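You operate a simulated robot arm through the tools that you are given. There is no shell and no other tool. Be economical: measure what you need, move in short steps, check, and stop when the job is done.

Carry out the task below with a simulated two-armed robot. There is one attempt and no reset: what you move stays moved.

Task
Close the cream engine's oil line with short pipes whose threads match and prime it.
Fine: stubs toward the cooler; pump the black plunger till the cooler's glass is full, spilling nothing; the other pipes stay on the bench.

The check looks at the end state, three seconds after you hand in, the way a careful person would. Anything else that was tipped, shoved, dropped, spilled or broken makes it a failure.

Robot
Two 7-joint arms with fingered hands on one trunk, on a base that drives. Base frame: it is fixed to the floor where the robot stands at the start and does not move with it; the origin is under the middle of the robot, x ahead of it, y to its left, z up. Lengths are in mm, angles in rad, forces in N, time in s.
The left shoulder is at the start at [32, 92, 1185], the right one opposite. With the tool pointing down near the work surface each hand reaches from about 280 to 540 mm from the robot's upright axis, wherever it stands, measured 20 degrees to its own side. Places, roughly: cream pump [500, 400, 900]; grey cooler [500, -400, 900]. Payload 2.1 kg a hand.
Tool frame (each hand has its own): the origin (TCP) lies between the finger pads and is the grasp point; the fingertips stand 20 mm ahead of it; z points along the fingers, y is the line along which they close. Largest opening 68 mm; the body of the gripper starts 23 mm behind the TCP. The gripper is a hand of 5 fingers: y runs from the thumb to the fingers, the wrist lies at [-10, -79, -131] in the tool frame, and closing takes about 1.5 s.
Orientation is that of the tool frame in the base frame, as a unit quaternion [w, x, y, z]. With the fingers straight down and the wrist toward the robot, the tool's x, y and z point along [0, 1, 0], [1, 0, 0] and [0, 0, -1] of the base frame.

Tools
- The arms move only by the tool jog_arm. It takes "left_moves", "right_moves" or both (then of equal length, played together; a hand with none holds still); each is a list of rows, each a list of 2 entries, a list of its own where there are three numbers: the shift along the tool's x, y, z in mm, then the turn, a rotation vector about the tool's x, y, z in rad. In form: [[[tx, ty, tz], [rx, ry, rz]], ...]. A call has 1 to 20 rows; each row is the pose to reach, as a shift and turn from the pose commanded when the call began, along the tool's axes at that moment. "left_jaw" and "right_jaw" are, for a hand that has rows, the gripper command, from -1 (fully open) to 1 (shut), values between in proportion, set as the call begins (left out, the last holds). A row lasts 0.2 s, in which the tool goes at most 50 mm and 0.15 rad; a call with a longer step from one row to the next is refused whole, and so is a gripper value outside its range. A pose out of reach is approached as far as the arm can. The call stops where the force on the tool passes 40 N (or 10 N more than at its start, if that is more) or the arm is blocked; 0.2 s more then pass. The fingers move at their own pace (about 153 mm/s each) and stop on an object; they squeeze with about 24 N. The grip force told is the motor's: it shows also when the fingers shut on nothing. Time passes only in rows, and 0.2 s behind the last, so rows that repeat a pose let the fingers close. The reply holds the time, the measured pose of the TCP, the force on the tool along the base axes, the opening and the grip force, in the units named above and with some noise, with the torque about the TCP (base axes, N m) and any sound that the robot's microphone picked up, and new pictures: "views" is both (left out), scene, wrist or none (wrist: the cameras of the hands that moved).
- Cameras (640 x 400 px; columns grow to the right, rows downward): "scene" is now at [112.8, 5.5, 1361.1]; the picture's right is [0.16, -0.99, 0.00], its down [-0.49, -0.08, -0.87] and it looks along [0.85, 0.14, -0.50] (base axes); focal length 214 px, centre (320, 200). "left" rides on the left gripper at [-54, -58, -72] in its tool frame; the picture's right is [-0.57, -0.39, 0.73], its down [0.73, -0.64, 0.23] and it looks along [0.38, 0.66, 0.65] (tool axes); focal length 226 px, centre (320, 200). "right" rides on the right gripper at [54, -58, -72] in its tool frame; the picture's right is [-0.57, 0.39, -0.73], its down [-0.73, -0.64, 0.23] and it looks along [-0.38, 0.66, 0.65] (tool axes); focal length 226 px, centre (320, 200). There is no depth. A picture from a camera that has moved, and an enlarged one, comes with that camera's place and axes in the base frame and with its lens. The place of the scene camera against the robot may be out by one fixed shift of up to 18 mm in any direction.
- raise_lower(by): slides the trunk up (or, below 0, down) by that many mm; the arms and the scene camera ride with it, the base frame stays. It gives what a move gives, with no picture.
- base_move(legs): drives the robot by 1 to 6 legs, each [ahead, left, turn to the left] in mm, mm and rad, along the robot's own axes; the way and the turn of a leg run together, so that a leg with both is an arc; at most 1500 mm and 3.142 rad a leg. The arms and the cameras ride along, it lands a little off, and it stops where it bumps. It gives what a move gives, and a new picture of the scene camera.
- finger_targets(index, middle, ring, little, thumb_bend, thumb_turn, hand): sets how far each is bent, from 0 (flat) to 1 (curled in); at 0.3 the hand is open as for a grip, at 0.7 the pads meet at the TCP. One left out holds its place. A second passes; each finger stops where it meets its share of the squeeze, and holds until it gets a number again. A gripper value or a shape takes the hand back. It gives what a move gives, with no picture; readings hold the bend of each and the force on index, middle, ring, little, thumb and palm. thumb_turn goes from beside the hand (0) to across from the fingers (1), as for a grip.
- grasp_type(shape, hand): the hand has 5 fingers and takes this shape, open, in about a second: jaw (thumb against the fingers, like two jaws); tri (thumb and two fingers); tip (a fingertip pinch); poke (one finger out to press); point (the index stretched); flat (the hand flat); cup (the hand cupped); fist (a fist). The gripper value then closes the fingers along that shape, each until it touches; the sizes above hold for jaw. It gives what a move gives, with no picture.
- pan_tilt(pan, tilt): turns the head with the scene camera to pan (to the left, within 1.501 rad either way) and tilt (down, from -0.506 to 1.204), counted from straight ahead of the robot. It gives what a move gives, and a new picture of the scene camera.
- close_up(camera, box): a new picture of the part [left, top, right, bottom] of that camera's present view, enlarged. No time passes.
- finish_job(): hands the job in; it is judged then, once.

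Work in short steps. Places have to be worked out from the pictures, the camera data and where the tool is seen: move nearer, look again, correct. Check each grasp and each placing, and mend what went wrong. You have 120 turns and 260 pictures in all, those below and enlarged ones among them. Open the grippers and draw the arms clear of the work before you hand the job in, unless the task says otherwise; then end with one line.

The tools are called after "Request:" by a JSON object that holds its "op" and its "data". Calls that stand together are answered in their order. jog_arm: Moves the arms, as the interface text tells. Its arguments: {"type":"object","properties":{"left_moves":{"type":"array"},"left_jaw":{"type":"number"},"right_moves":{"type":"array"},"right_jaw":{"type":"number"},"views":{"type":"string","enum":["both","scene","wrist","none"]}},"required":[]} The other tools are called the same way: raise_lower (by) slides the trunk up or down; grasp_type (shape, hand) gives the hand a shape; finger_targets (index, middle, ring, little, thumb_bend, thumb_turn, hand) moves the fingers one by one; base_move (legs) drives the base; pan_tilt (pan, tilt) turns the head that bears the scene camera; close_up (camera, box) takes an enlarged picture of a part of a camera's view; finish_job () hands the job in.

At the start:

```text
clock: 0.0
left_position: [354.0, 215.1, 1255.4]
left_tcp_rot: [0.0, 0.707, 0.707, 0.0]
left_ft_force: [0.6, 0.2, 0.2]
left_wrist_torque: [-0.03, -0.02, 0.03]
left_grip_width: 67.8
left_finger_force: 0.0
left_shape: jaw
left_bend: [0.3, 0.3, 0.3, 0.3, 0.3, 0.98]
left_finger forces: [0.0, 0.1, 0.0, 0.0, 0.0, 0.1]
right_position: [310.0, -130.0, 1238.8]
right_tcp_rot: [-0.001, 0.707, 0.707, 0.0]
right_ft_force: [0.0, 0.1, 0.0]
right_wrist_torque: [-0.01, 0.0, 0.02]
right_grip_width: 67.6
right_finger_force: 0.1
right_shape: jaw
right_bend: [0.3, 0.3, 0.3, 0.3, 0.3, 0.98]
right_finger forces: [0.0, 0.0, 0.0, 0.0, 0.1, 0.1]
trunk travel left (down, up): [-425.0, 479.0]
robot x, y, heading: [-1.4, 2.6, 0.001]
head pan, tilt: [0.161, 0.524]
```

scene: 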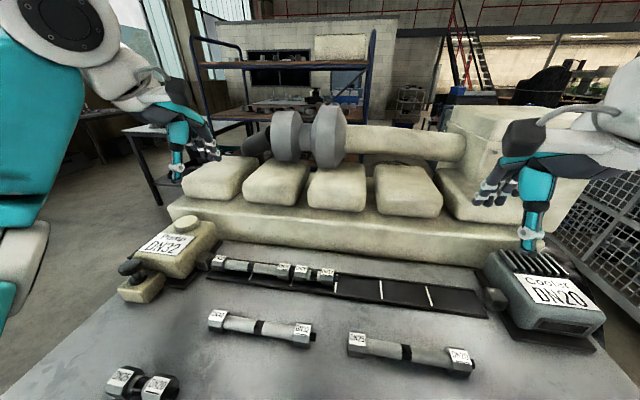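
right: 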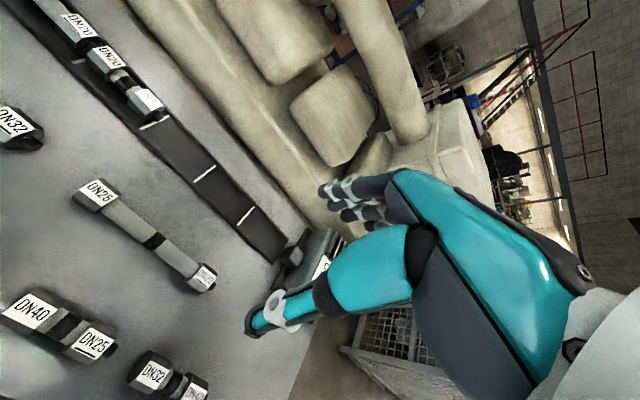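
left: 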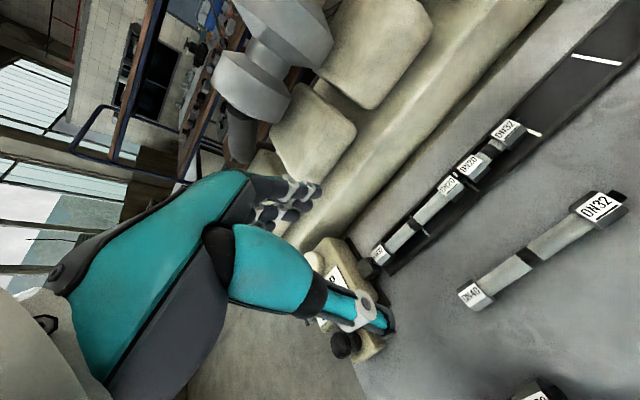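

I'll look over the bench with the head tilted down and enlarge it to read the labels.

Request:
{"op": "pan_tilt", "data": {"pan": 0, "tilt": 0.9}}

Request:
{"op": "close_up", "data": {"camera": "left", "box": [320, 100, 640, 300]}}

Request:
{"op": "close_up", "data": {"camera": "right", "box": [0, 0, 320, 200]}}

Request:
{"op": "close_up", "data": {"camera": "right", "box": [0, 200, 320, 400]}}

```text
clock: 0.8
left_position: [354.2, 215.4, 1254.3]
left_tcp_rot: [0.001, 0.707, 0.707, 0.0]
left_ft_force: [-0.3, 0.0, 0.1]
left_wrist_torque: [0.0, -0.01, -0.01]
left_grip_width: 67.8
left_finger_force: 0.0
left_shape: jaw
left_bend: [0.3, 0.3, 0.3, 0.3, 0.3, 0.98]
left_finger forces: [0.1, 0.0, 0.0, 0.0, 0.0, 0.1]
right_position: [311.7, -130.8, 1238.4]
right_tcp_rot: [0.001, 0.707, 0.707, 0.0]
right_ft_force: [0.6, 0.4, -0.1]
right_wrist_torque: [-0.02, 0.0, -0.02]
right_grip_width: 67.8
right_finger_force: 0.1
right_shape: jaw
right_bend: [0.3, 0.3, 0.3, 0.3, 0.3, 0.98]
right_finger forces: [0.0, 0.1, 0.0, 0.1, 0.0, 0.0]
trunk travel left (down, up): [-425.0, 479.0]
robot x, y, heading: [-1.0, -2.4, -0.001]
head pan, tilt: [0.0, 0.901]
camera scene: at [99.1, -8.9, 1329.5], right [0.0, -1.0, 0.0], down [-0.78, 0.0, -0.62], along [0.62, 0.0, -0.78], focal length 214 px, centre (320, 200)
```

scene: 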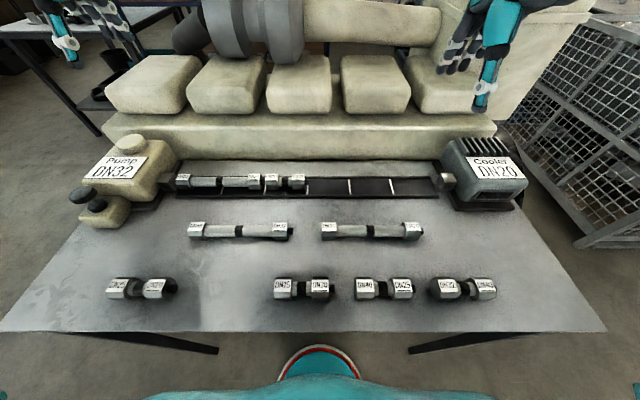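

```text
2.00 times, centred on (480, 200) of left
camera zoom: at [296.3, 160.5, 1325.7], right [-0.39, -0.57, -0.73], down [-0.64, 0.73, -0.23], along [0.66, 0.38, -0.65], focal length 452 px, centre (0, 200)
```

zoom: 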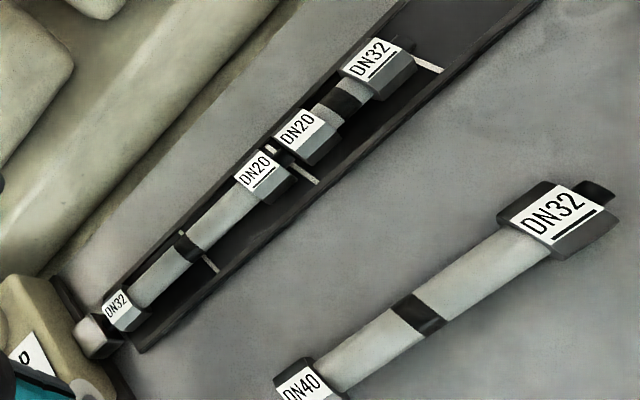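

```text
2.00 times, centred on (160, 100) of right
camera zoom: at [252.5, -76.5, 1309.4], right [0.39, -0.57, 0.73], down [-0.64, -0.73, -0.23], along [0.66, -0.38, -0.65], focal length 452 px, centre (640, 400)
```

zoom: 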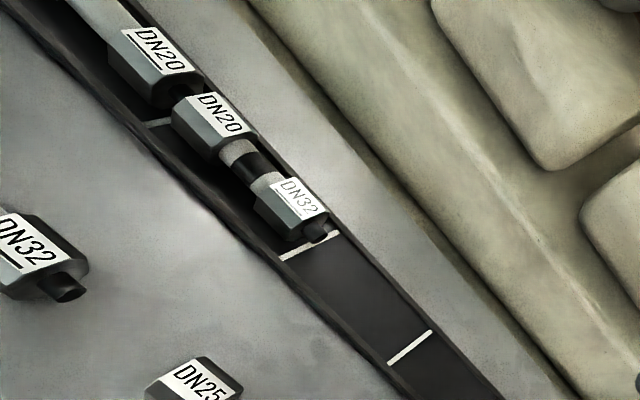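

```text
2.00 times, centred on (160, 300) of right
camera zoom: at [252.5, -76.5, 1309.4], right [0.39, -0.57, 0.73], down [-0.64, -0.73, -0.23], along [0.66, -0.38, -0.65], focal length 452 px, centre (640, 0)
```

zoom: 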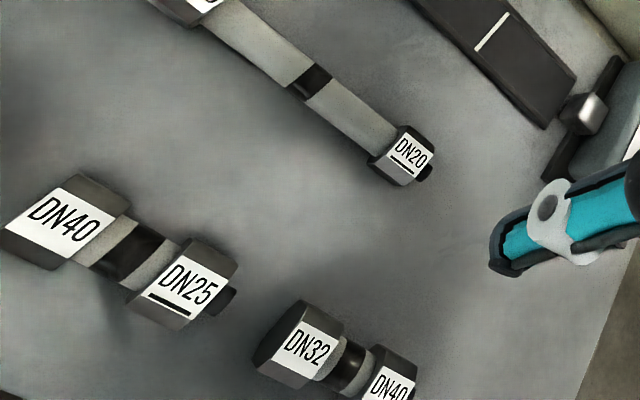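

Request:
{"op": "close_up", "data": {"camera": "scene", "box": [90, 260, 330, 320]}}

Request:
{"op": "close_up", "data": {"camera": "scene", "box": [340, 260, 510, 310]}}

Request:
{"op": "close_up", "data": {"camera": "scene", "box": [160, 160, 320, 250]}}

Request:
{"op": "close_up", "data": {"camera": "scene", "box": [300, 160, 460, 250]}}

Request:
{"op": "close_up", "data": {"camera": "scene", "box": [60, 120, 220, 220]}}

Request:
{"op": "close_up", "data": {"camera": "scene", "box": [400, 120, 560, 220]}}

```text
2.67 times, centred on (210, 290) of scene
camera zoom: at [99.1, -8.9, 1329.5], right [0.0, -1.0, 0.0], down [-0.78, 0.0, -0.62], along [0.62, 0.0, -0.78], focal length 572 px, centre (613, -40)
```

zoom: 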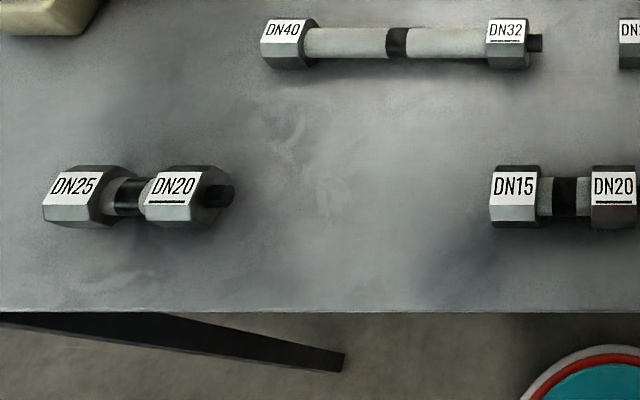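

```text
3.76 times, centred on (425, 285) of scene
camera zoom: at [99.1, -8.9, 1329.5], right [0.0, -1.0, 0.0], down [-0.78, 0.0, -0.62], along [0.62, 0.0, -0.78], focal length 807 px, centre (-75, -120)
```

zoom: 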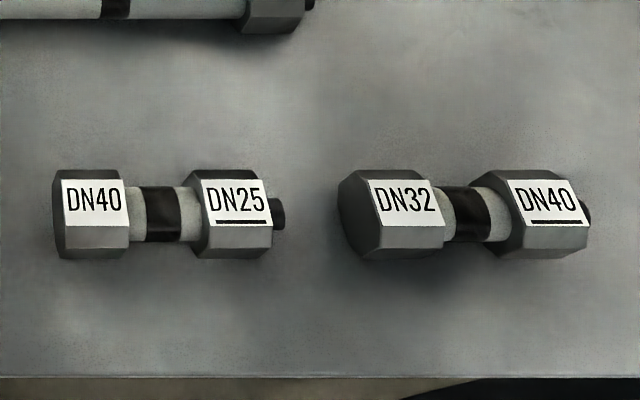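

```text
4.00 times, centred on (240, 205) of scene
camera zoom: at [99.1, -8.9, 1329.5], right [0.0, -1.0, 0.0], down [-0.78, 0.0, -0.62], along [0.62, 0.0, -0.78], focal length 858 px, centre (640, 180)
```

zoom: 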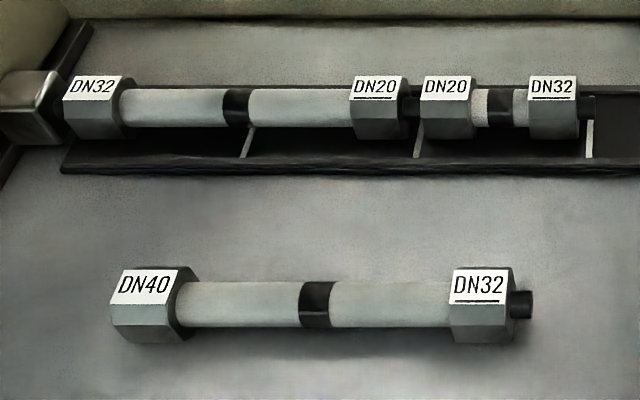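

```text
4.00 times, centred on (380, 205) of scene
camera zoom: at [99.1, -8.9, 1329.5], right [0.0, -1.0, 0.0], down [-0.78, 0.0, -0.62], along [0.62, 0.0, -0.78], focal length 858 px, centre (80, 180)
```

zoom: 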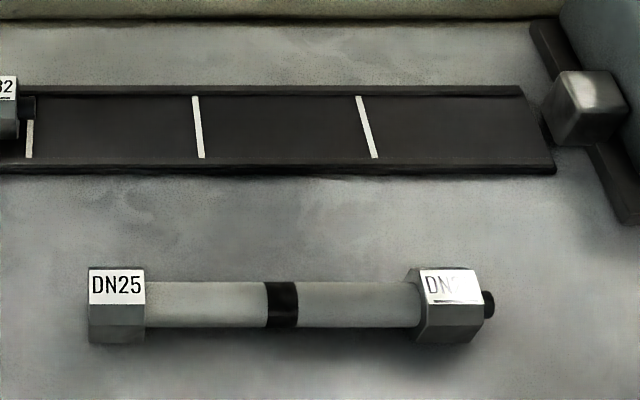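

```text
4.00 times, centred on (140, 170) of scene
camera zoom: at [99.1, -8.9, 1329.5], right [0.0, -1.0, 0.0], down [-0.78, 0.0, -0.62], along [0.62, 0.0, -0.78], focal length 858 px, centre (1040, 320)
```

zoom: 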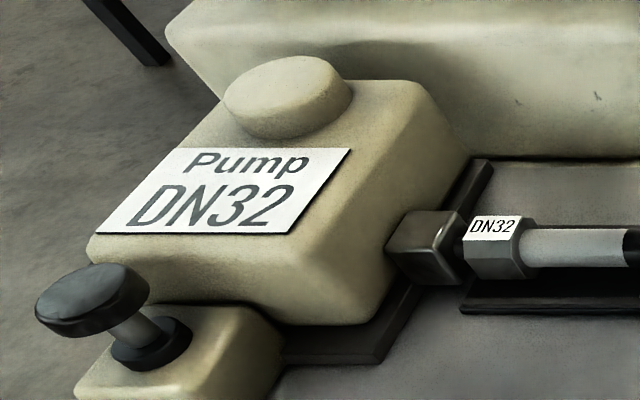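

```text
4.00 times, centred on (480, 170) of scene
camera zoom: at [99.1, -8.9, 1329.5], right [0.0, -1.0, 0.0], down [-0.78, 0.0, -0.62], along [0.62, 0.0, -0.78], focal length 858 px, centre (-320, 320)
```

zoom: 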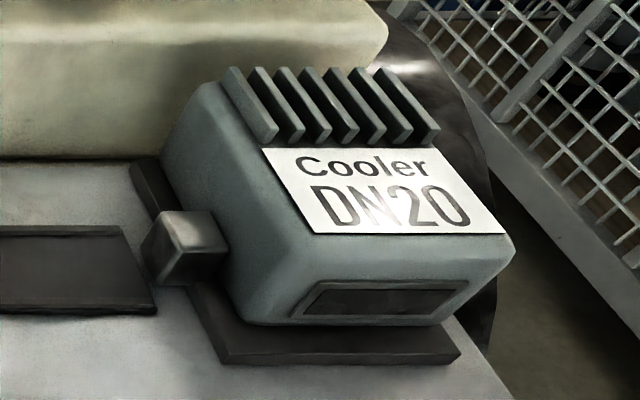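

Chain is clear: pump 32→20 (in), 20→32 (in), then short 32→40, short 40→25, short 25→20 into the cooler (DN20). The other three pipes stay. I move the base so that the right hand stands over the 32→40 piece (about [218,-275]).

Request:
{"op": "base_move", "data": {"legs": [[-100, 0, 0], [0, -160, 0]]}}

Request:
{"op": "close_up", "data": {"camera": "right", "box": [0, 0, 640, 400]}}

```text
clock: 3.0
left_position: [252.8, 58.8, 1255.0]
left_tcp_rot: [0.0, 0.706, 0.708, 0.0]
left_ft_force: [0.6, 0.1, 0.5]
left_wrist_torque: [0.01, -0.01, -0.01]
left_grip_width: 67.8
left_finger_force: 0.1
left_shape: jaw
left_bend: [0.3, 0.3, 0.3, 0.3, 0.3, 0.98]
left_finger forces: [0.0, 0.0, 0.0, 0.0, 0.0, 0.1]
right_position: [211.9, -287.3, 1238.4]
right_tcp_rot: [0.0, 0.706, 0.708, 0.0]
right_ft_force: [0.1, 0.5, -0.8]
right_wrist_torque: [0.02, 0.0, 0.0]
right_grip_width: 67.6
right_finger_force: 0.1
right_shape: jaw
right_bend: [0.3, 0.3, 0.3, 0.3, 0.3, 0.98]
right_finger forces: [0.0, 0.1, 0.1, 0.1, 0.0, 0.1]
trunk travel left (down, up): [-425.0, 479.0]
robot x, y, heading: [-98.9, -158.3, 0.001]
head pan, tilt: [0.0, 0.901]
camera scene: at [-0.4, -167.1, 1329.5], right [0.0, -1.0, 0.0], down [-0.78, 0.0, -0.62], along [0.62, 0.0, -0.78], focal length 214 px, centre (320, 200)
```

scene: 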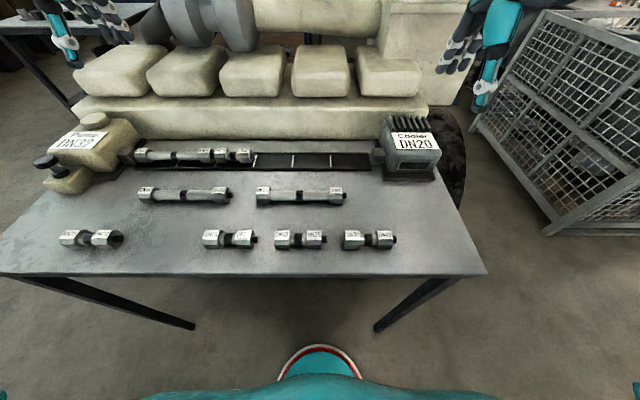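

```text
1.00 times, centred on (320, 200) of right
camera zoom: at [153.4, -234.1, 1309.4], right [0.39, -0.57, 0.73], down [-0.64, -0.73, -0.23], along [0.66, -0.37, -0.65], focal length 226 px, centre (320, 200)
```

zoom: 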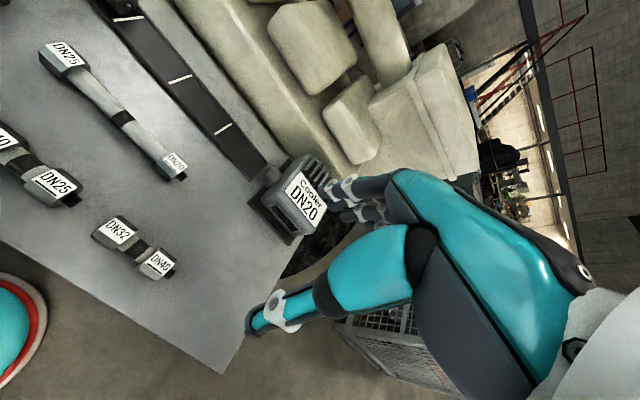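

The wrist camera puts the 32→40 piece near [217,-254]. I lower the right hand above it and look.

Request:
{"op": "jog_arm", "data": {"right_moves": [[[8, 1, 45], [0, 0, 0]], [[16, 2, 90], [0, 0, 0]], [[24, 4, 135], [0, 0, 0]], [[33, 5, 175], [0, 0, 0]], [[33, 5, 210], [0, 0, 0]]]}}

```text
clock: 4.2
left_position: [253.0, 58.1, 1255.6]
left_tcp_rot: [0.0, 0.706, 0.708, 0.0]
left_ft_force: [0.1, -1.3, -0.4]
left_wrist_torque: [-0.01, 0.01, 0.02]
left_grip_width: 67.8
left_finger_force: 0.1
left_shape: jaw
left_bend: [0.3, 0.3, 0.3, 0.3, 0.3, 0.98]
left_finger forces: [0.0, 0.0, 0.0, 0.0, 0.0, 0.0]
right_position: [215.8, -253.7, 1026.5]
right_tcp_rot: [0.001, 0.706, 0.708, 0.0]
right_ft_force: [0.0, 0.3, 0.5]
right_wrist_torque: [0.0, 0.01, -0.02]
right_grip_width: 67.9
right_finger_force: 0.1
right_shape: jaw
right_bend: [0.3, 0.3, 0.3, 0.3, 0.3, 0.98]
right_finger forces: [0.1, 0.0, 0.1, 0.0, 0.0, 0.0]
trunk travel left (down, up): [-425.0, 479.0]
robot x, y, heading: [-101.5, -156.9, 0.004]
head pan, tilt: [0.0, 0.901]
camera scene: at [-0.3, -166.6, 1329.5], right [0.0, -1.0, 0.0], down [-0.78, 0.0, -0.62], along [0.62, 0.0, -0.78], focal length 214 px, centre (320, 200)
camera right: at [156.8, -200.8, 1098.6], right [0.39, -0.56, 0.73], down [-0.64, -0.74, -0.23], along [0.66, -0.37, -0.65], focal length 226 px, centre (320, 200)
```

scene: 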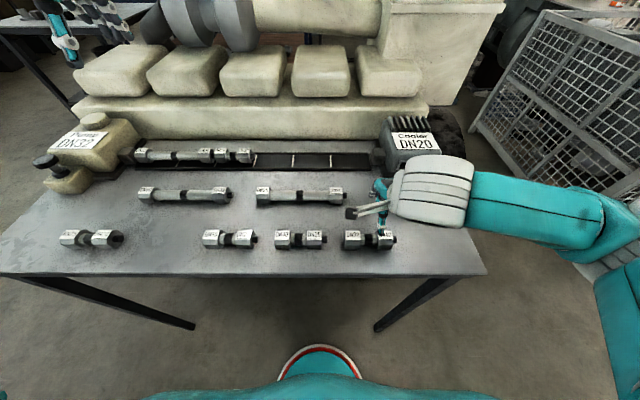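
right: 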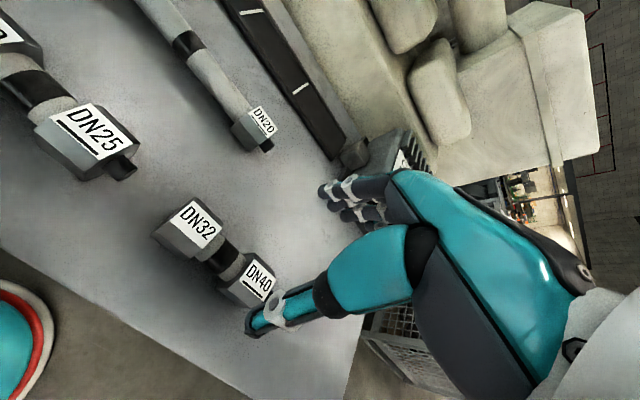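

Aligned within a few mm; shift 5 mm toward −y, 3 mm forward, and go down to just above the piece.

Request:
{"op": "jog_arm", "data": {"right_moves": [[[-5, 3, 35], [0, 0, 0]], [[-5, 3, 65], [0, 0, 0]]], "views": "wrist"}}

Request:
{"op": "close_up", "data": {"camera": "scene", "box": [300, 180, 460, 280]}}

```text
clock: 4.8
left_position: [253.7, 58.6, 1256.8]
left_tcp_rot: [0.0, 0.706, 0.708, 0.0]
left_ft_force: [0.2, 0.2, 0.0]
left_wrist_torque: [-0.05, -0.01, -0.04]
left_grip_width: 67.7
left_finger_force: 0.0
left_shape: jaw
left_bend: [0.3, 0.3, 0.3, 0.3, 0.3, 0.98]
left_finger forces: [0.0, 0.0, 0.1, 0.1, 0.1, 0.0]
right_position: [218.5, -257.8, 963.2]
right_tcp_rot: [0.0, 0.706, 0.709, 0.0]
right_ft_force: [0.4, -1.2, -0.3]
right_wrist_torque: [0.01, -0.02, 0.01]
right_grip_width: 67.9
right_finger_force: 0.1
right_shape: jaw
right_bend: [0.3, 0.3, 0.3, 0.3, 0.3, 0.98]
right_finger forces: [0.1, 0.0, 0.0, 0.1, 0.0, 0.0]
trunk travel left (down, up): [-425.0, 479.0]
robot x, y, heading: [-98.3, -160.1, 0.006]
head pan, tilt: [0.0, 0.901]
camera right: at [160.2, -205.3, 1035.5], right [0.39, -0.56, 0.73], down [-0.64, -0.74, -0.23], along [0.67, -0.37, -0.65], focal length 226 px, centre (320, 200)
```

right: 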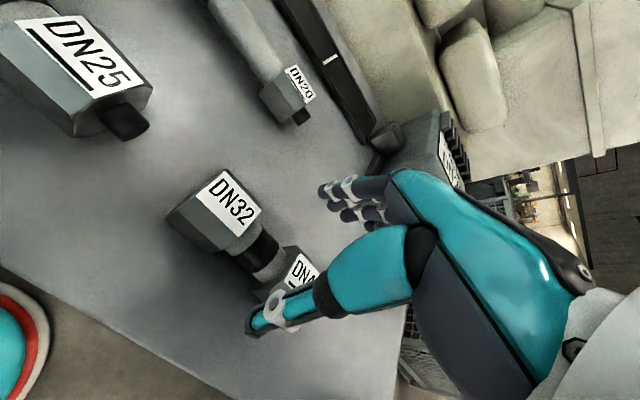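

```text
4.00 times, centred on (380, 230) of scene
camera zoom: at [-0.3, -166.6, 1329.5], right [0.0, -1.0, 0.0], down [-0.78, 0.0, -0.62], along [0.62, 0.0, -0.78], focal length 858 px, centre (80, 80)
```

zoom: 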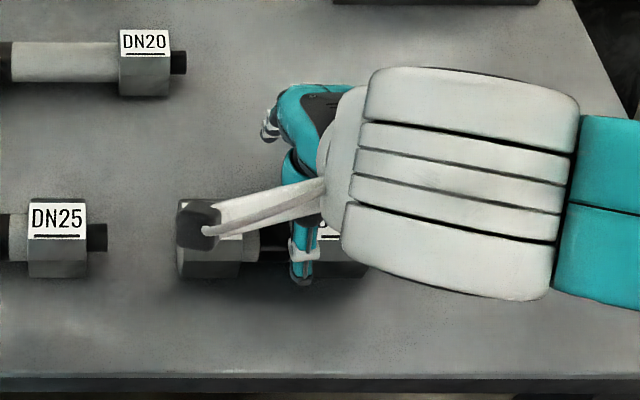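

The band sits where the TCP projects, so I descend to z≈924 around the piece and close.

Request:
{"op": "jog_arm", "data": {"right_moves": [[[0, 0, 20], [0, 0, 0]], [[0, 0, 39], [0, 0, 0]], [[0, 0, 39], [0, 0, 0]]], "views": "wrist"}}

```text
clock: 5.6
left_position: [253.9, 58.8, 1254.3]
left_tcp_rot: [0.0, 0.706, 0.708, 0.0]
left_ft_force: [0.7, 0.4, -0.1]
left_wrist_torque: [0.0, 0.01, 0.01]
left_grip_width: 67.9
left_finger_force: 0.1
left_shape: jaw
left_bend: [0.3, 0.3, 0.3, 0.3, 0.3, 0.98]
left_finger forces: [0.0, 0.0, 0.0, 0.0, 0.1, 0.1]
right_position: [218.2, -258.4, 924.1]
right_tcp_rot: [0.0, 0.706, 0.709, -0.001]
right_ft_force: [0.6, 0.0, 1.4]
right_wrist_torque: [-0.01, 0.02, 0.0]
right_grip_width: 67.7
right_finger_force: 0.0
right_shape: jaw
right_bend: [0.3, 0.3, 0.3, 0.3, 0.3, 0.98]
right_finger forces: [0.0, 0.0, 0.0, 0.0, 0.1, 0.0]
trunk travel left (down, up): [-425.0, 479.0]
robot x, y, heading: [-98.6, -156.8, 0.002]
head pan, tilt: [0.0, 0.901]
camera right: at [159.8, -204.9, 996.1], right [0.39, -0.56, 0.73], down [-0.64, -0.74, -0.23], along [0.66, -0.37, -0.65], focal length 226 px, centre (320, 200)
```

right: 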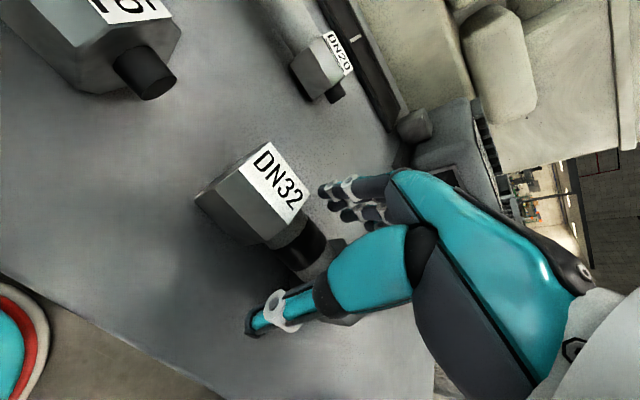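

Fingers straddle the pipe; close the jaw.

Request:
{"op": "jog_arm", "data": {"right_moves": [[[0, 0, 0], [0, 0, 0]], [[0, 0, 0], [0, 0, 0]], [[0, 0, 0], [0, 0, 0]], [[0, 0, 0], [0, 0, 0]], [[0, 0, 0], [0, 0, 0]], [[0, 0, 0], [0, 0, 0]], [[0, 0, 0], [0, 0, 0]], [[0, 0, 0], [0, 0, 0]]], "right_jaw": 1, "views": "wrist"}}

```text
clock: 7.4
left_position: [254.2, 58.5, 1256.3]
left_tcp_rot: [0.0, 0.706, 0.708, 0.0]
left_ft_force: [-0.4, 0.6, -1.0]
left_wrist_torque: [0.02, -0.01, 0.04]
left_grip_width: 67.9
left_finger_force: 0.0
left_shape: jaw
left_bend: [0.3, 0.3, 0.3, 0.3, 0.3, 0.98]
left_finger forces: [0.0, 0.1, 0.1, 0.0, 0.0, 0.0]
right_position: [217.7, -259.1, 925.3]
right_tcp_rot: [0.001, 0.706, 0.708, 0.001]
right_ft_force: [0.7, 0.1, 0.7]
right_wrist_torque: [0.0, 0.0, -0.02]
right_grip_width: 15.1
right_finger_force: 24.3
right_shape: jaw
right_bend: [0.73, 0.61, 0.65, 0.71, 0.78, 0.9]
right_finger forces: [17.5, 3.3, 2.1, 0.0, 22.7, 0.0]
trunk travel left (down, up): [-425.0, 479.0]
robot x, y, heading: [-97.3, -156.9, 0.001]
head pan, tilt: [0.0, 0.901]
camera right: at [160.0, -204.9, 996.4], right [0.39, -0.56, 0.73], down [-0.64, -0.74, -0.23], along [0.66, -0.37, -0.65], focal length 226 px, centre (320, 200)
```

right: 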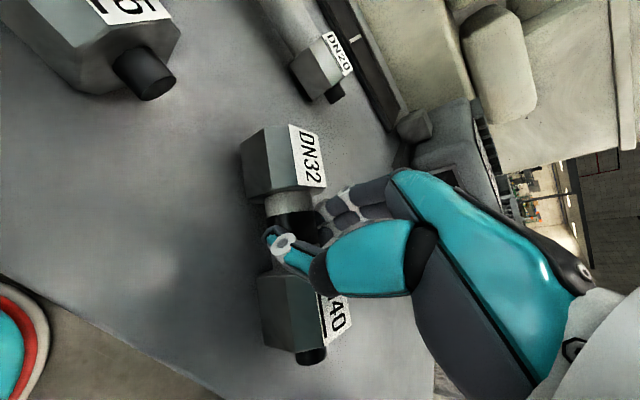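

The pipe was gripped at its middle but turned about 35° in the hand. I lift a little and look whether it is held firmly and level.

Request:
{"op": "jog_arm", "data": {"right_moves": [[[0, 0, -30], [0, 0, 0]], [[0, 0, -75], [0, 0, 0]], [[0, 0, -75], [0, 0, 0]]]}}

Request:
{"op": "close_up", "data": {"camera": "scene", "box": [300, 180, 460, 280]}}

```text
clock: 8.2
left_position: [254.4, 59.6, 1256.3]
left_tcp_rot: [0.001, 0.706, 0.708, -0.001]
left_ft_force: [-0.1, 0.6, 0.5]
left_wrist_torque: [0.03, 0.01, 0.01]
left_grip_width: 67.7
left_finger_force: 0.0
left_shape: jaw
left_bend: [0.3, 0.3, 0.3, 0.3, 0.3, 0.98]
left_finger forces: [0.0, 0.1, 0.0, 0.0, 0.0, 0.1]
right_position: [220.7, -257.7, 1000.0]
right_tcp_rot: [0.0, 0.706, 0.709, 0.0]
right_ft_force: [-0.8, 0.6, -2.3]
right_wrist_torque: [-0.02, 0.03, 0.01]
right_grip_width: 15.2
right_finger_force: 24.0
right_shape: jaw
right_bend: [0.73, 0.61, 0.66, 0.71, 0.78, 0.9]
right_finger forces: [17.7, 3.1, 1.9, 0.1, 22.7, 0.1]
trunk travel left (down, up): [-425.0, 479.0]
robot x, y, heading: [-101.1, -156.5, -0.0]
head pan, tilt: [0.0, 0.901]
camera scene: at [-0.2, -166.6, 1329.4], right [0.0, -1.0, 0.0], down [-0.78, 0.0, -0.62], along [0.62, 0.0, -0.78], focal length 214 px, centre (320, 200)
camera right: at [161.5, -204.7, 1070.7], right [0.39, -0.56, 0.73], down [-0.64, -0.74, -0.23], along [0.66, -0.37, -0.65], focal length 226 px, centre (320, 200)
```

scene: 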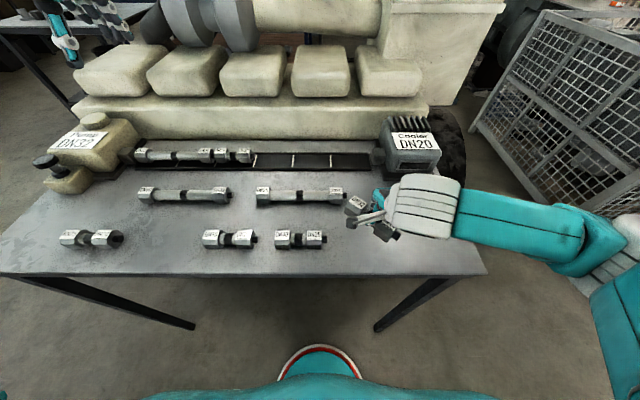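
right: 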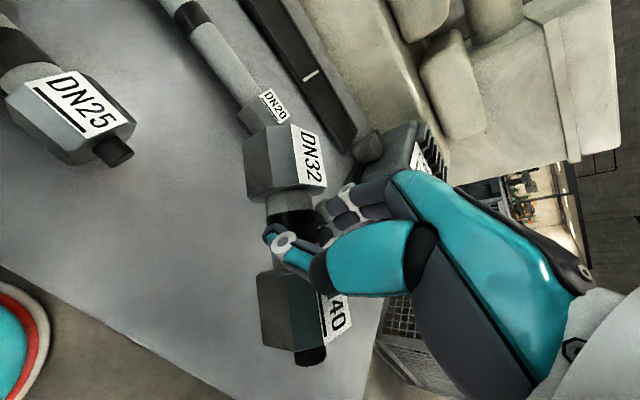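

```text
4.00 times, centred on (380, 230) of scene
camera zoom: at [-0.2, -166.6, 1329.4], right [0.0, -1.0, 0.0], down [-0.78, 0.0, -0.62], along [0.62, 0.0, -0.78], focal length 858 px, centre (80, 80)
```

zoom: 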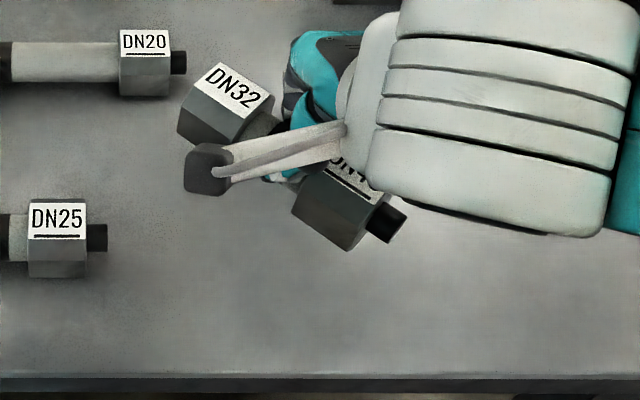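

Held firmly. The pipe is yawed about 40° clockwise in the hand; I raise and turn the hand 0.7 rad counterclockwise to compensate, then check.

Request:
{"op": "jog_arm", "data": {"right_moves": [[[0, 0, -40], [0, 0, -0.14]], [[0, 0, -80], [0, 0, -0.28]], [[0, 0, -100], [0, 0, -0.42]], [[0, 0, -100], [0, 0, -0.56]], [[0, 0, -100], [0, 0, -0.7]], [[0, 0, -100], [0, 0, -0.7]]]}}

Request:
{"op": "close_up", "data": {"camera": "scene", "box": [310, 140, 470, 240]}}

```text
clock: 9.6
left_position: [252.9, 59.1, 1255.3]
left_tcp_rot: [0.0, 0.706, 0.708, 0.0]
left_ft_force: [-0.1, 0.6, 0.4]
left_wrist_torque: [0.04, -0.03, 0.01]
left_grip_width: 67.7
left_finger_force: 0.0
left_shape: jaw
left_bend: [0.3, 0.3, 0.3, 0.3, 0.3, 0.98]
left_finger forces: [0.0, 0.1, 0.0, 0.1, 0.0, 0.0]
right_position: [220.1, -258.5, 1099.3]
right_tcp_rot: [0.0, 0.42, 0.907, 0.0]
right_ft_force: [-0.2, 0.4, -2.5]
right_wrist_torque: [-0.03, -0.02, -0.02]
right_grip_width: 15.0
right_finger_force: 24.0
right_shape: jaw
right_bend: [0.73, 0.61, 0.66, 0.71, 0.78, 0.89]
right_finger forces: [17.8, 3.3, 1.9, 0.1, 22.8, 0.0]
trunk travel left (down, up): [-425.0, 479.0]
robot x, y, heading: [-98.5, -155.4, 0.008]
head pan, tilt: [0.0, 0.901]
camera scene: at [-0.2, -166.6, 1329.5], right [0.0, -1.0, 0.0], down [-0.78, 0.0, -0.62], along [0.62, 0.0, -0.78], focal length 214 px, centre (320, 200)
camera right: at [140.8, -256.2, 1170.8], right [0.66, -0.18, 0.73], down [-0.01, -0.97, -0.23], along [0.75, 0.14, -0.65], focal length 226 px, centre (320, 200)
```

scene: 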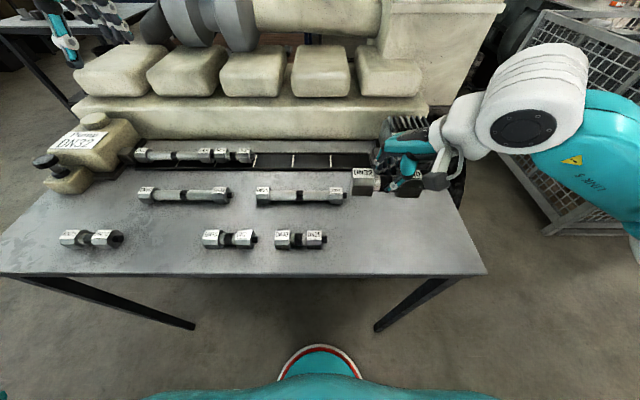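
right: 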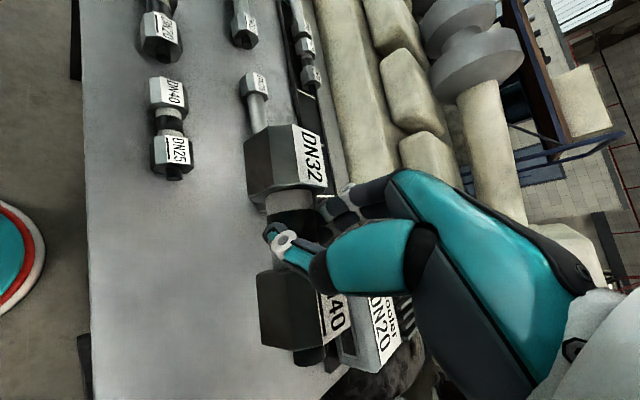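

```text
4.00 times, centred on (390, 190) of scene
camera zoom: at [-0.2, -166.6, 1329.5], right [0.0, -1.0, 0.0], down [-0.78, 0.0, -0.62], along [0.62, 0.0, -0.78], focal length 858 px, centre (40, 240)
```

zoom: 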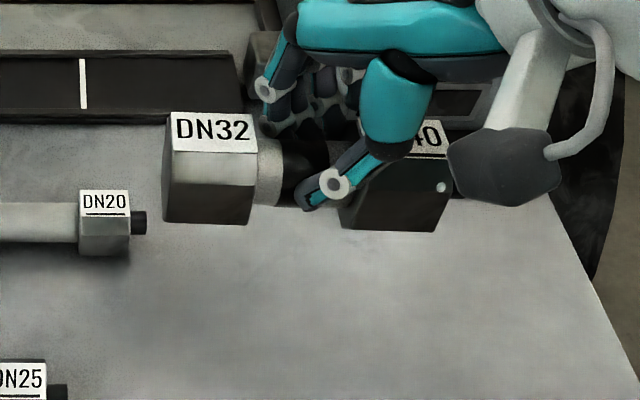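

Residual yaw about 4°; I'll add 0.08 rad. Then drive so that the tray's first empty slot comes in the right hand's reach.

Request:
{"op": "jog_arm", "data": {"right_moves": [[[0, 0, 0], [0, 0, -0.08]], [[0, 0, 0], [0, 0, -0.08]]], "views": "none"}}

Request:
{"op": "base_move", "data": {"legs": [[0, 300, 0], [115, 0, 0]]}}

Request:
{"op": "close_up", "data": {"camera": "scene", "box": [320, 120, 560, 270]}}

Request:
{"op": "close_up", "data": {"camera": "right", "box": [0, 0, 640, 400]}}

```text
clock: 10.2
left_position: [254.2, 58.2, 1255.6]
left_tcp_rot: [0.0, 0.706, 0.708, 0.0]
left_ft_force: [1.1, 0.1, -0.4]
left_wrist_torque: [0.0, 0.03, 0.01]
left_grip_width: 67.6
left_finger_force: 0.0
left_shape: jaw
left_bend: [0.3, 0.3, 0.3, 0.3, 0.3, 0.98]
left_finger forces: [0.0, 0.0, 0.0, 0.0, 0.0, 0.1]
right_position: [219.8, -260.0, 1098.8]
right_tcp_rot: [0.0, 0.383, 0.924, 0.0]
right_ft_force: [-0.5, 0.0, -2.0]
right_wrist_torque: [-0.02, -0.01, 0.01]
right_grip_width: 15.2
right_finger_force: 24.1
right_shape: jaw
right_bend: [0.73, 0.61, 0.66, 0.71, 0.78, 0.89]
right_finger forces: [17.9, 3.3, 1.7, 0.0, 22.9, 0.1]
trunk travel left (down, up): [-425.0, 479.0]
robot x, y, heading: [-102.2, -159.3, 0.004]
head pan, tilt: [0.0, 0.901]
```

```text
clock: 13.1
left_position: [369.6, 363.9, 1256.4]
left_tcp_rot: [-0.001, 0.706, 0.708, -0.001]
left_ft_force: [-0.4, 0.6, -0.2]
left_wrist_torque: [0.03, -0.01, -0.02]
left_grip_width: 67.9
left_finger_force: 0.0
left_shape: jaw
left_bend: [0.3, 0.3, 0.3, 0.3, 0.3, 0.98]
left_finger forces: [0.1, 0.0, 0.0, 0.0, 0.0, 0.1]
right_position: [336.1, 44.7, 1099.0]
right_tcp_rot: [0.0, 0.384, 0.923, 0.0]
right_ft_force: [0.4, 0.0, -1.7]
right_wrist_torque: [-0.04, 0.0, 0.0]
right_grip_width: 15.0
right_finger_force: 23.3
right_shape: jaw
right_bend: [0.73, 0.61, 0.66, 0.71, 0.78, 0.89]
right_finger forces: [18.0, 3.4, 1.7, 0.0, 22.9, 0.1]
trunk travel left (down, up): [-425.0, 479.0]
robot x, y, heading: [16.5, 145.5, 0.003]
head pan, tilt: [0.0, 0.901]
camera scene: at [115.2, 137.6, 1329.4], right [0.0, -1.0, 0.0], down [-0.78, 0.0, -0.62], along [0.62, 0.0, -0.78], focal length 214 px, centre (320, 200)
```

scene: 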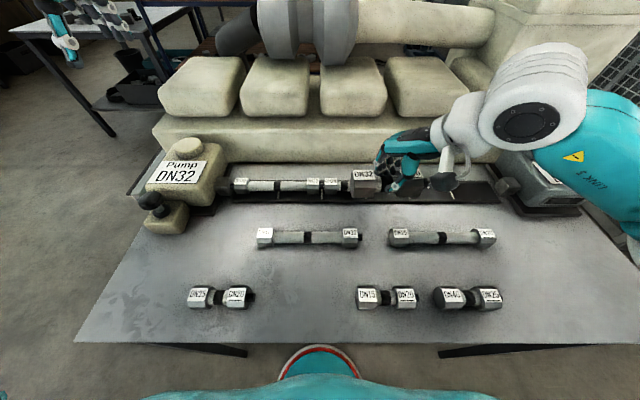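

```text
2.67 times, centred on (440, 195) of scene
camera zoom: at [115.2, 137.6, 1329.4], right [0.0, -1.0, 0.0], down [-0.78, 0.0, -0.62], along [0.62, 0.0, -0.78], focal length 572 px, centre (0, 213)
```

zoom: 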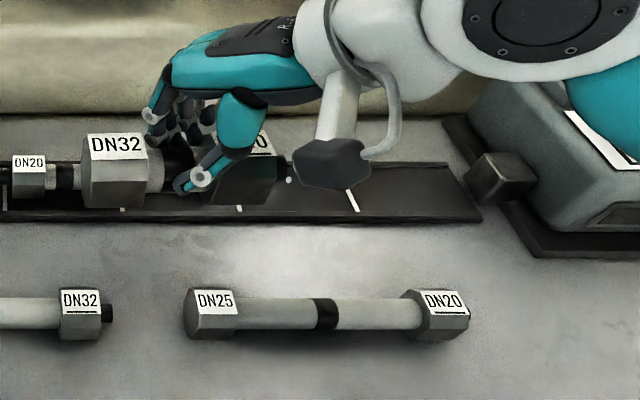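

```text
1.00 times, centred on (320, 200) of right
camera zoom: at [255.9, 41.4, 1170.6], right [0.67, -0.13, 0.73], down [0.06, -0.97, -0.23], along [0.74, 0.2, -0.65], focal length 226 px, centre (320, 200)
```

zoom: 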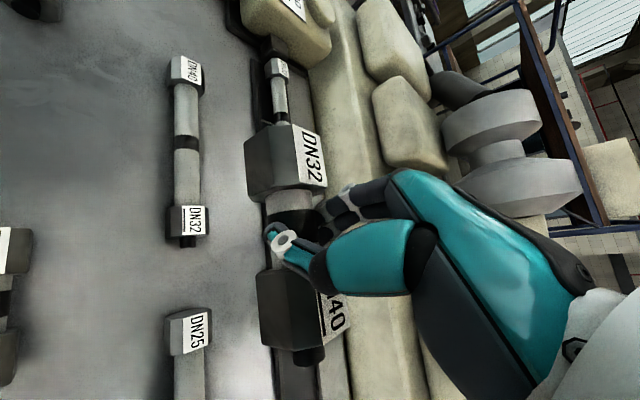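

Slot 1 centre estimated at about [478,-21]; the pipe centre sits about [-8,+8] from the TCP. I move over it at z≈1010 and look again.

Request:
{"op": "jog_arm", "data": {"right_moves": [[[-40, 14, 0], [0, 0, 0]], [[-80, 28, 0], [0, 0, 0]], [[-120, 41, 15], [0, 0, 0]], [[-158, 55, 45], [0, 0, 0]], [[-158, 55, 85], [0, 0, 0]], [[-158, 55, 85], [0, 0, 0]]]}}

Request:
{"op": "close_up", "data": {"camera": "scene", "box": [300, 140, 500, 265]}}

```text
refused: row 4 steps farther than a row can; nothing moved
```

```text
3.20 times, centred on (400, 202) of scene
camera zoom: at [115.2, 137.6, 1329.4], right [0.0, -1.0, 0.0], down [-0.78, 0.0, -0.62], along [0.62, 0.0, -0.78], focal length 686 px, centre (64, 192)
```

zoom: 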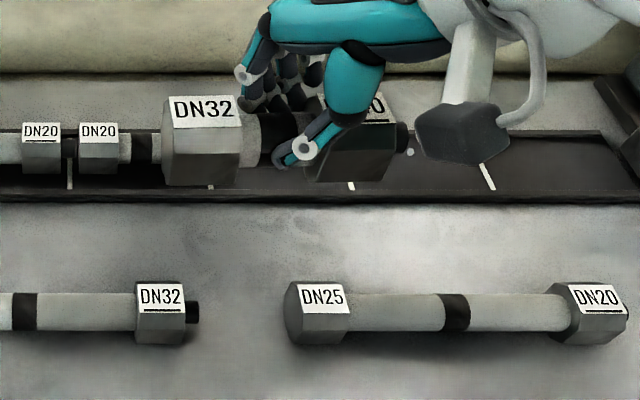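

A row was too long; I split it.

Request:
{"op": "jog_arm", "data": {"right_moves": [[[-40, 14, 0], [0, 0, 0]], [[-80, 28, 0], [0, 0, 0]], [[-120, 41, 10], [0, 0, 0]], [[-158, 55, 30], [0, 0, 0]], [[-158, 55, 70], [0, 0, 0]], [[-158, 55, 85], [0, 0, 0]], [[-158, 55, 85], [0, 0, 0]]]}}

Request:
{"op": "close_up", "data": {"camera": "scene", "box": [300, 110, 500, 235]}}

```text
clock: 14.7
left_position: [368.6, 362.4, 1255.6]
left_tcp_rot: [0.0, 0.706, 0.708, 0.0]
left_ft_force: [-0.2, 0.6, 0.5]
left_wrist_torque: [-0.01, -0.01, 0.02]
left_grip_width: 67.8
left_finger_force: 0.0
left_shape: jaw
left_bend: [0.3, 0.3, 0.3, 0.3, 0.3, 0.98]
left_finger forces: [0.1, 0.0, 0.0, 0.0, 0.0, 0.0]
right_position: [384.9, 35.9, 1078.8]
right_tcp_rot: [-0.002, 0.383, 0.924, 0.001]
right_ft_force: [0.1, -0.2, -1.6]
right_wrist_torque: [-0.01, -0.03, -0.02]
right_grip_width: 15.1
right_finger_force: 23.7
right_shape: jaw
right_bend: [0.73, 0.62, 0.66, 0.71, 0.78, 0.89]
right_finger forces: [17.7, 3.7, 1.6, 0.1, 23.3, 0.0]
right hand out of reach, approached as far as the arm can: row 2, 3, 4, 5, 6, 7
trunk travel left (down, up): [-425.0, 479.0]
robot x, y, heading: [17.8, 146.7, -0.0]
head pan, tilt: [0.0, 0.901]
camera scene: at [114.6, 137.6, 1329.5], right [0.0, -1.0, 0.0], down [-0.78, 0.0, -0.62], along [0.62, 0.0, -0.78], focal length 214 px, centre (320, 200)
camera right: at [307.3, 31.9, 1150.4], right [0.68, -0.13, 0.73], down [0.06, -0.97, -0.23], along [0.73, 0.2, -0.65], focal length 226 px, centre (320, 200)
```

scene: 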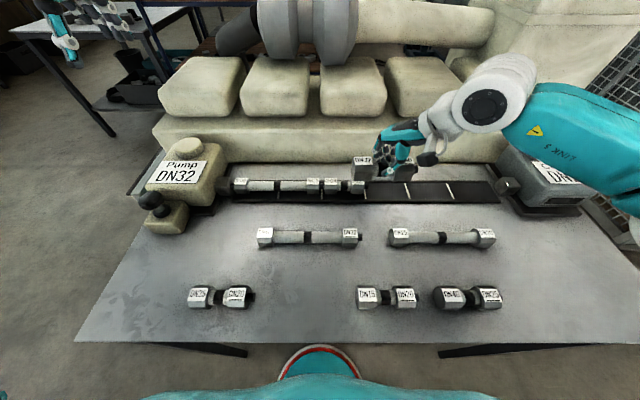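
right: 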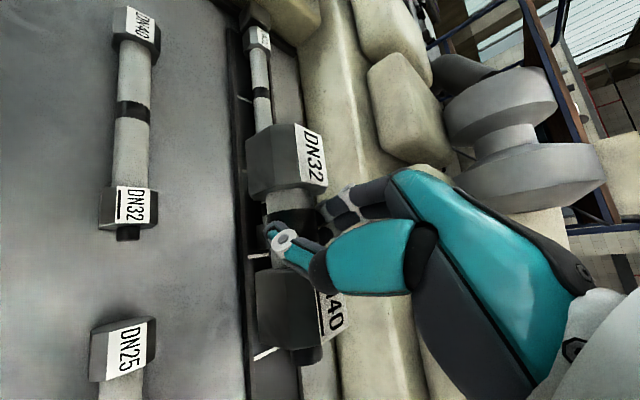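

```text
3.20 times, centred on (400, 172) of scene
camera zoom: at [114.6, 137.6, 1329.5], right [0.0, -1.0, 0.0], down [-0.78, 0.0, -0.62], along [0.62, 0.0, -0.78], focal length 686 px, centre (64, 288)
```

zoom: 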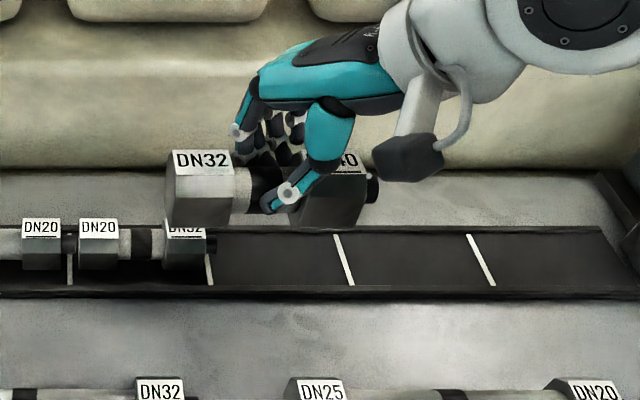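

The rotated wrist hits its limit there. Better to turn the robot itself by 0.75 rad so the hand keeps its natural pose: back off, go right, turn left.

Request:
{"op": "jog_arm", "data": {"right_moves": [[[10, -20, -20], [0, 0, 0]], [[20, -40, -40], [0, 0, 0]]], "views": "none"}}

Request:
{"op": "base_move", "data": {"legs": [[-100, 0, 0], [0, -371, 0], [0, 0, 0.75]]}}

```text
clock: 15.3
left_position: [368.5, 363.3, 1255.5]
left_tcp_rot: [0.0, 0.706, 0.708, 0.0]
left_ft_force: [-0.4, 0.1, -0.2]
left_wrist_torque: [0.0, -0.01, 0.01]
left_grip_width: 67.5
left_finger_force: 0.1
left_shape: jaw
left_bend: [0.3, 0.3, 0.3, 0.3, 0.3, 0.98]
left_finger forces: [0.0, 0.0, 0.1, 0.0, 0.1, 0.0]
right_position: [344.4, 21.3, 1120.5]
right_tcp_rot: [0.0, 0.384, 0.923, 0.0]
right_ft_force: [0.4, 0.6, -2.0]
right_wrist_torque: [-0.02, -0.01, 0.0]
right_grip_width: 15.1
right_finger_force: 24.5
right_shape: jaw
right_bend: [0.73, 0.62, 0.66, 0.71, 0.78, 0.89]
right_finger forces: [17.7, 3.7, 1.6, 0.1, 23.3, 0.0]
trunk travel left (down, up): [-425.0, 479.0]
robot x, y, heading: [13.5, 150.5, -0.002]
head pan, tilt: [0.0, 0.901]
```

```text
clock: 20.4
left_position: [21.0, 187.9, 1255.2]
left_tcp_rot: [0.0, 0.39, 0.921, 0.0]
left_ft_force: [-0.5, -0.2, 0.1]
left_wrist_torque: [-0.02, 0.02, 0.0]
left_grip_width: 67.6
left_finger_force: 0.0
left_shape: jaw
left_bend: [0.3, 0.3, 0.3, 0.3, 0.3, 0.98]
left_finger forces: [0.0, 0.0, 0.0, 0.1, 0.1, 0.0]
right_position: [239.5, -75.0, 1121.5]
right_tcp_rot: [-0.001, 0.011, 1.0, 0.0]
right_ft_force: [-0.1, 0.0, -2.2]
right_wrist_torque: [-0.01, -0.04, -0.01]
right_grip_width: 14.9
right_finger_force: 23.7
right_shape: jaw
right_bend: [0.73, 0.62, 0.66, 0.71, 0.79, 0.89]
right_finger forces: [17.8, 3.5, 1.7, 0.0, 22.9, 0.1]
trunk travel left (down, up): [-425.0, 479.0]
robot x, y, heading: [-79.7, -215.0, 0.769]
head pan, tilt: [0.0, 0.901]
camera scene: at [-12.9, -151.1, 1329.5], right [0.7, -0.72, 0.0], down [-0.56, -0.55, -0.62], along [0.45, 0.43, -0.78], focal length 214 px, centre (320, 200)
```

scene: 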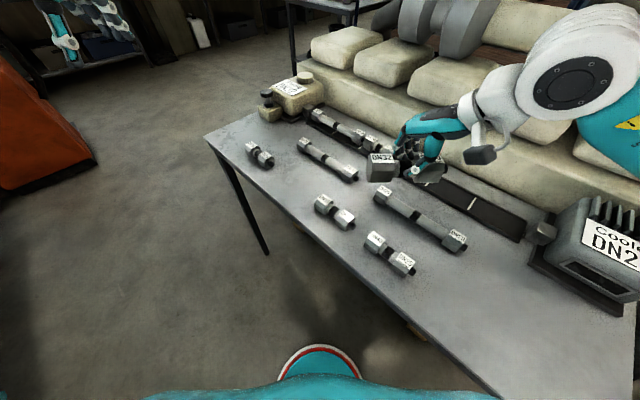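

Now unwind the hand's yaw so the pipe lies along y again, and drive toward the tray.

Request:
{"op": "jog_arm", "data": {"right_moves": [[[0, 0, 0], [0, 0, 0.14]], [[0, 0, 0], [0, 0, 0.28]], [[0, 0, 0], [0, 0, 0.42]], [[0, 0, 0], [0, 0, 0.56]], [[0, 0, 0], [0, 0, 0.7]], [[0, 0, 0], [0, 0, 0.766]], [[0, 0, 0], [0, 0, 0.766]]], "views": "none"}}

Request:
{"op": "base_move", "data": {"legs": [[66, -89, 0]]}}

Request:
{"op": "close_up", "data": {"camera": "right", "box": [0, 0, 640, 400]}}

```text
clock: 22.0
left_position: [22.1, 187.2, 1255.7]
left_tcp_rot: [0.0, 0.39, 0.921, 0.0]
left_ft_force: [0.5, 0.5, 0.1]
left_wrist_torque: [0.02, -0.02, -0.02]
left_grip_width: 67.7
left_finger_force: 0.0
left_shape: jaw
left_bend: [0.3, 0.3, 0.3, 0.3, 0.3, 0.98]
left_finger forces: [0.1, 0.1, 0.0, 0.0, 0.0, 0.0]
right_position: [239.1, -74.4, 1120.9]
right_tcp_rot: [0.0, 0.383, 0.924, 0.0]
right_ft_force: [0.2, -0.9, -3.0]
right_wrist_torque: [-0.02, -0.01, 0.05]
right_grip_width: 14.7
right_finger_force: 23.8
right_shape: jaw
right_bend: [0.73, 0.62, 0.66, 0.71, 0.79, 0.89]
right_finger forces: [17.8, 3.7, 1.5, 0.0, 23.2, 0.0]
trunk travel left (down, up): [-425.0, 479.0]
robot x, y, heading: [-81.4, -216.6, 0.773]
head pan, tilt: [0.0, 0.901]
```

```text
clock: 23.2
left_position: [131.1, 172.5, 1254.9]
left_tcp_rot: [0.0, 0.39, 0.921, -0.001]
left_ft_force: [0.4, 0.2, 0.8]
left_wrist_torque: [0.02, 0.02, 0.0]
left_grip_width: 68.1
left_finger_force: 0.1
left_shape: jaw
left_bend: [0.3, 0.3, 0.3, 0.3, 0.3, 0.98]
left_finger forces: [0.0, 0.0, 0.0, 0.0, 0.0, 0.0]
right_position: [349.5, -90.2, 1119.4]
right_tcp_rot: [-0.001, 0.384, 0.923, -0.001]
right_ft_force: [0.6, -1.4, -2.2]
right_wrist_torque: [-0.01, 0.03, -0.01]
right_grip_width: 15.3
right_finger_force: 23.9
right_shape: jaw
right_bend: [0.73, 0.62, 0.66, 0.71, 0.79, 0.89]
right_finger forces: [17.8, 3.8, 1.5, 0.0, 23.2, 0.0]
trunk travel left (down, up): [-425.0, 479.0]
robot x, y, heading: [25.0, -228.2, 0.767]
head pan, tilt: [0.0, 0.901]
camera scene: at [97.0, -166.9, 1329.4], right [0.7, -0.72, 0.0], down [-0.56, -0.55, -0.62], along [0.45, 0.43, -0.78], focal length 214 px, centre (320, 200)
```

scene: 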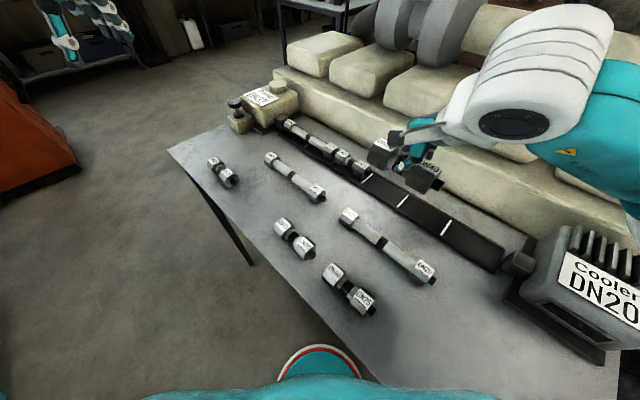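

```text
1.00 times, centred on (320, 200) of right
camera zoom: at [270.3, -93.9, 1191.1], right [0.67, -0.13, 0.73], down [0.06, -0.97, -0.23], along [0.74, 0.2, -0.65], focal length 226 px, centre (320, 200)
```

zoom: 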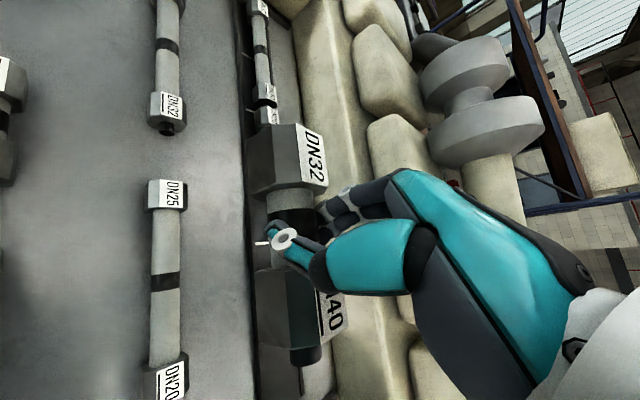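

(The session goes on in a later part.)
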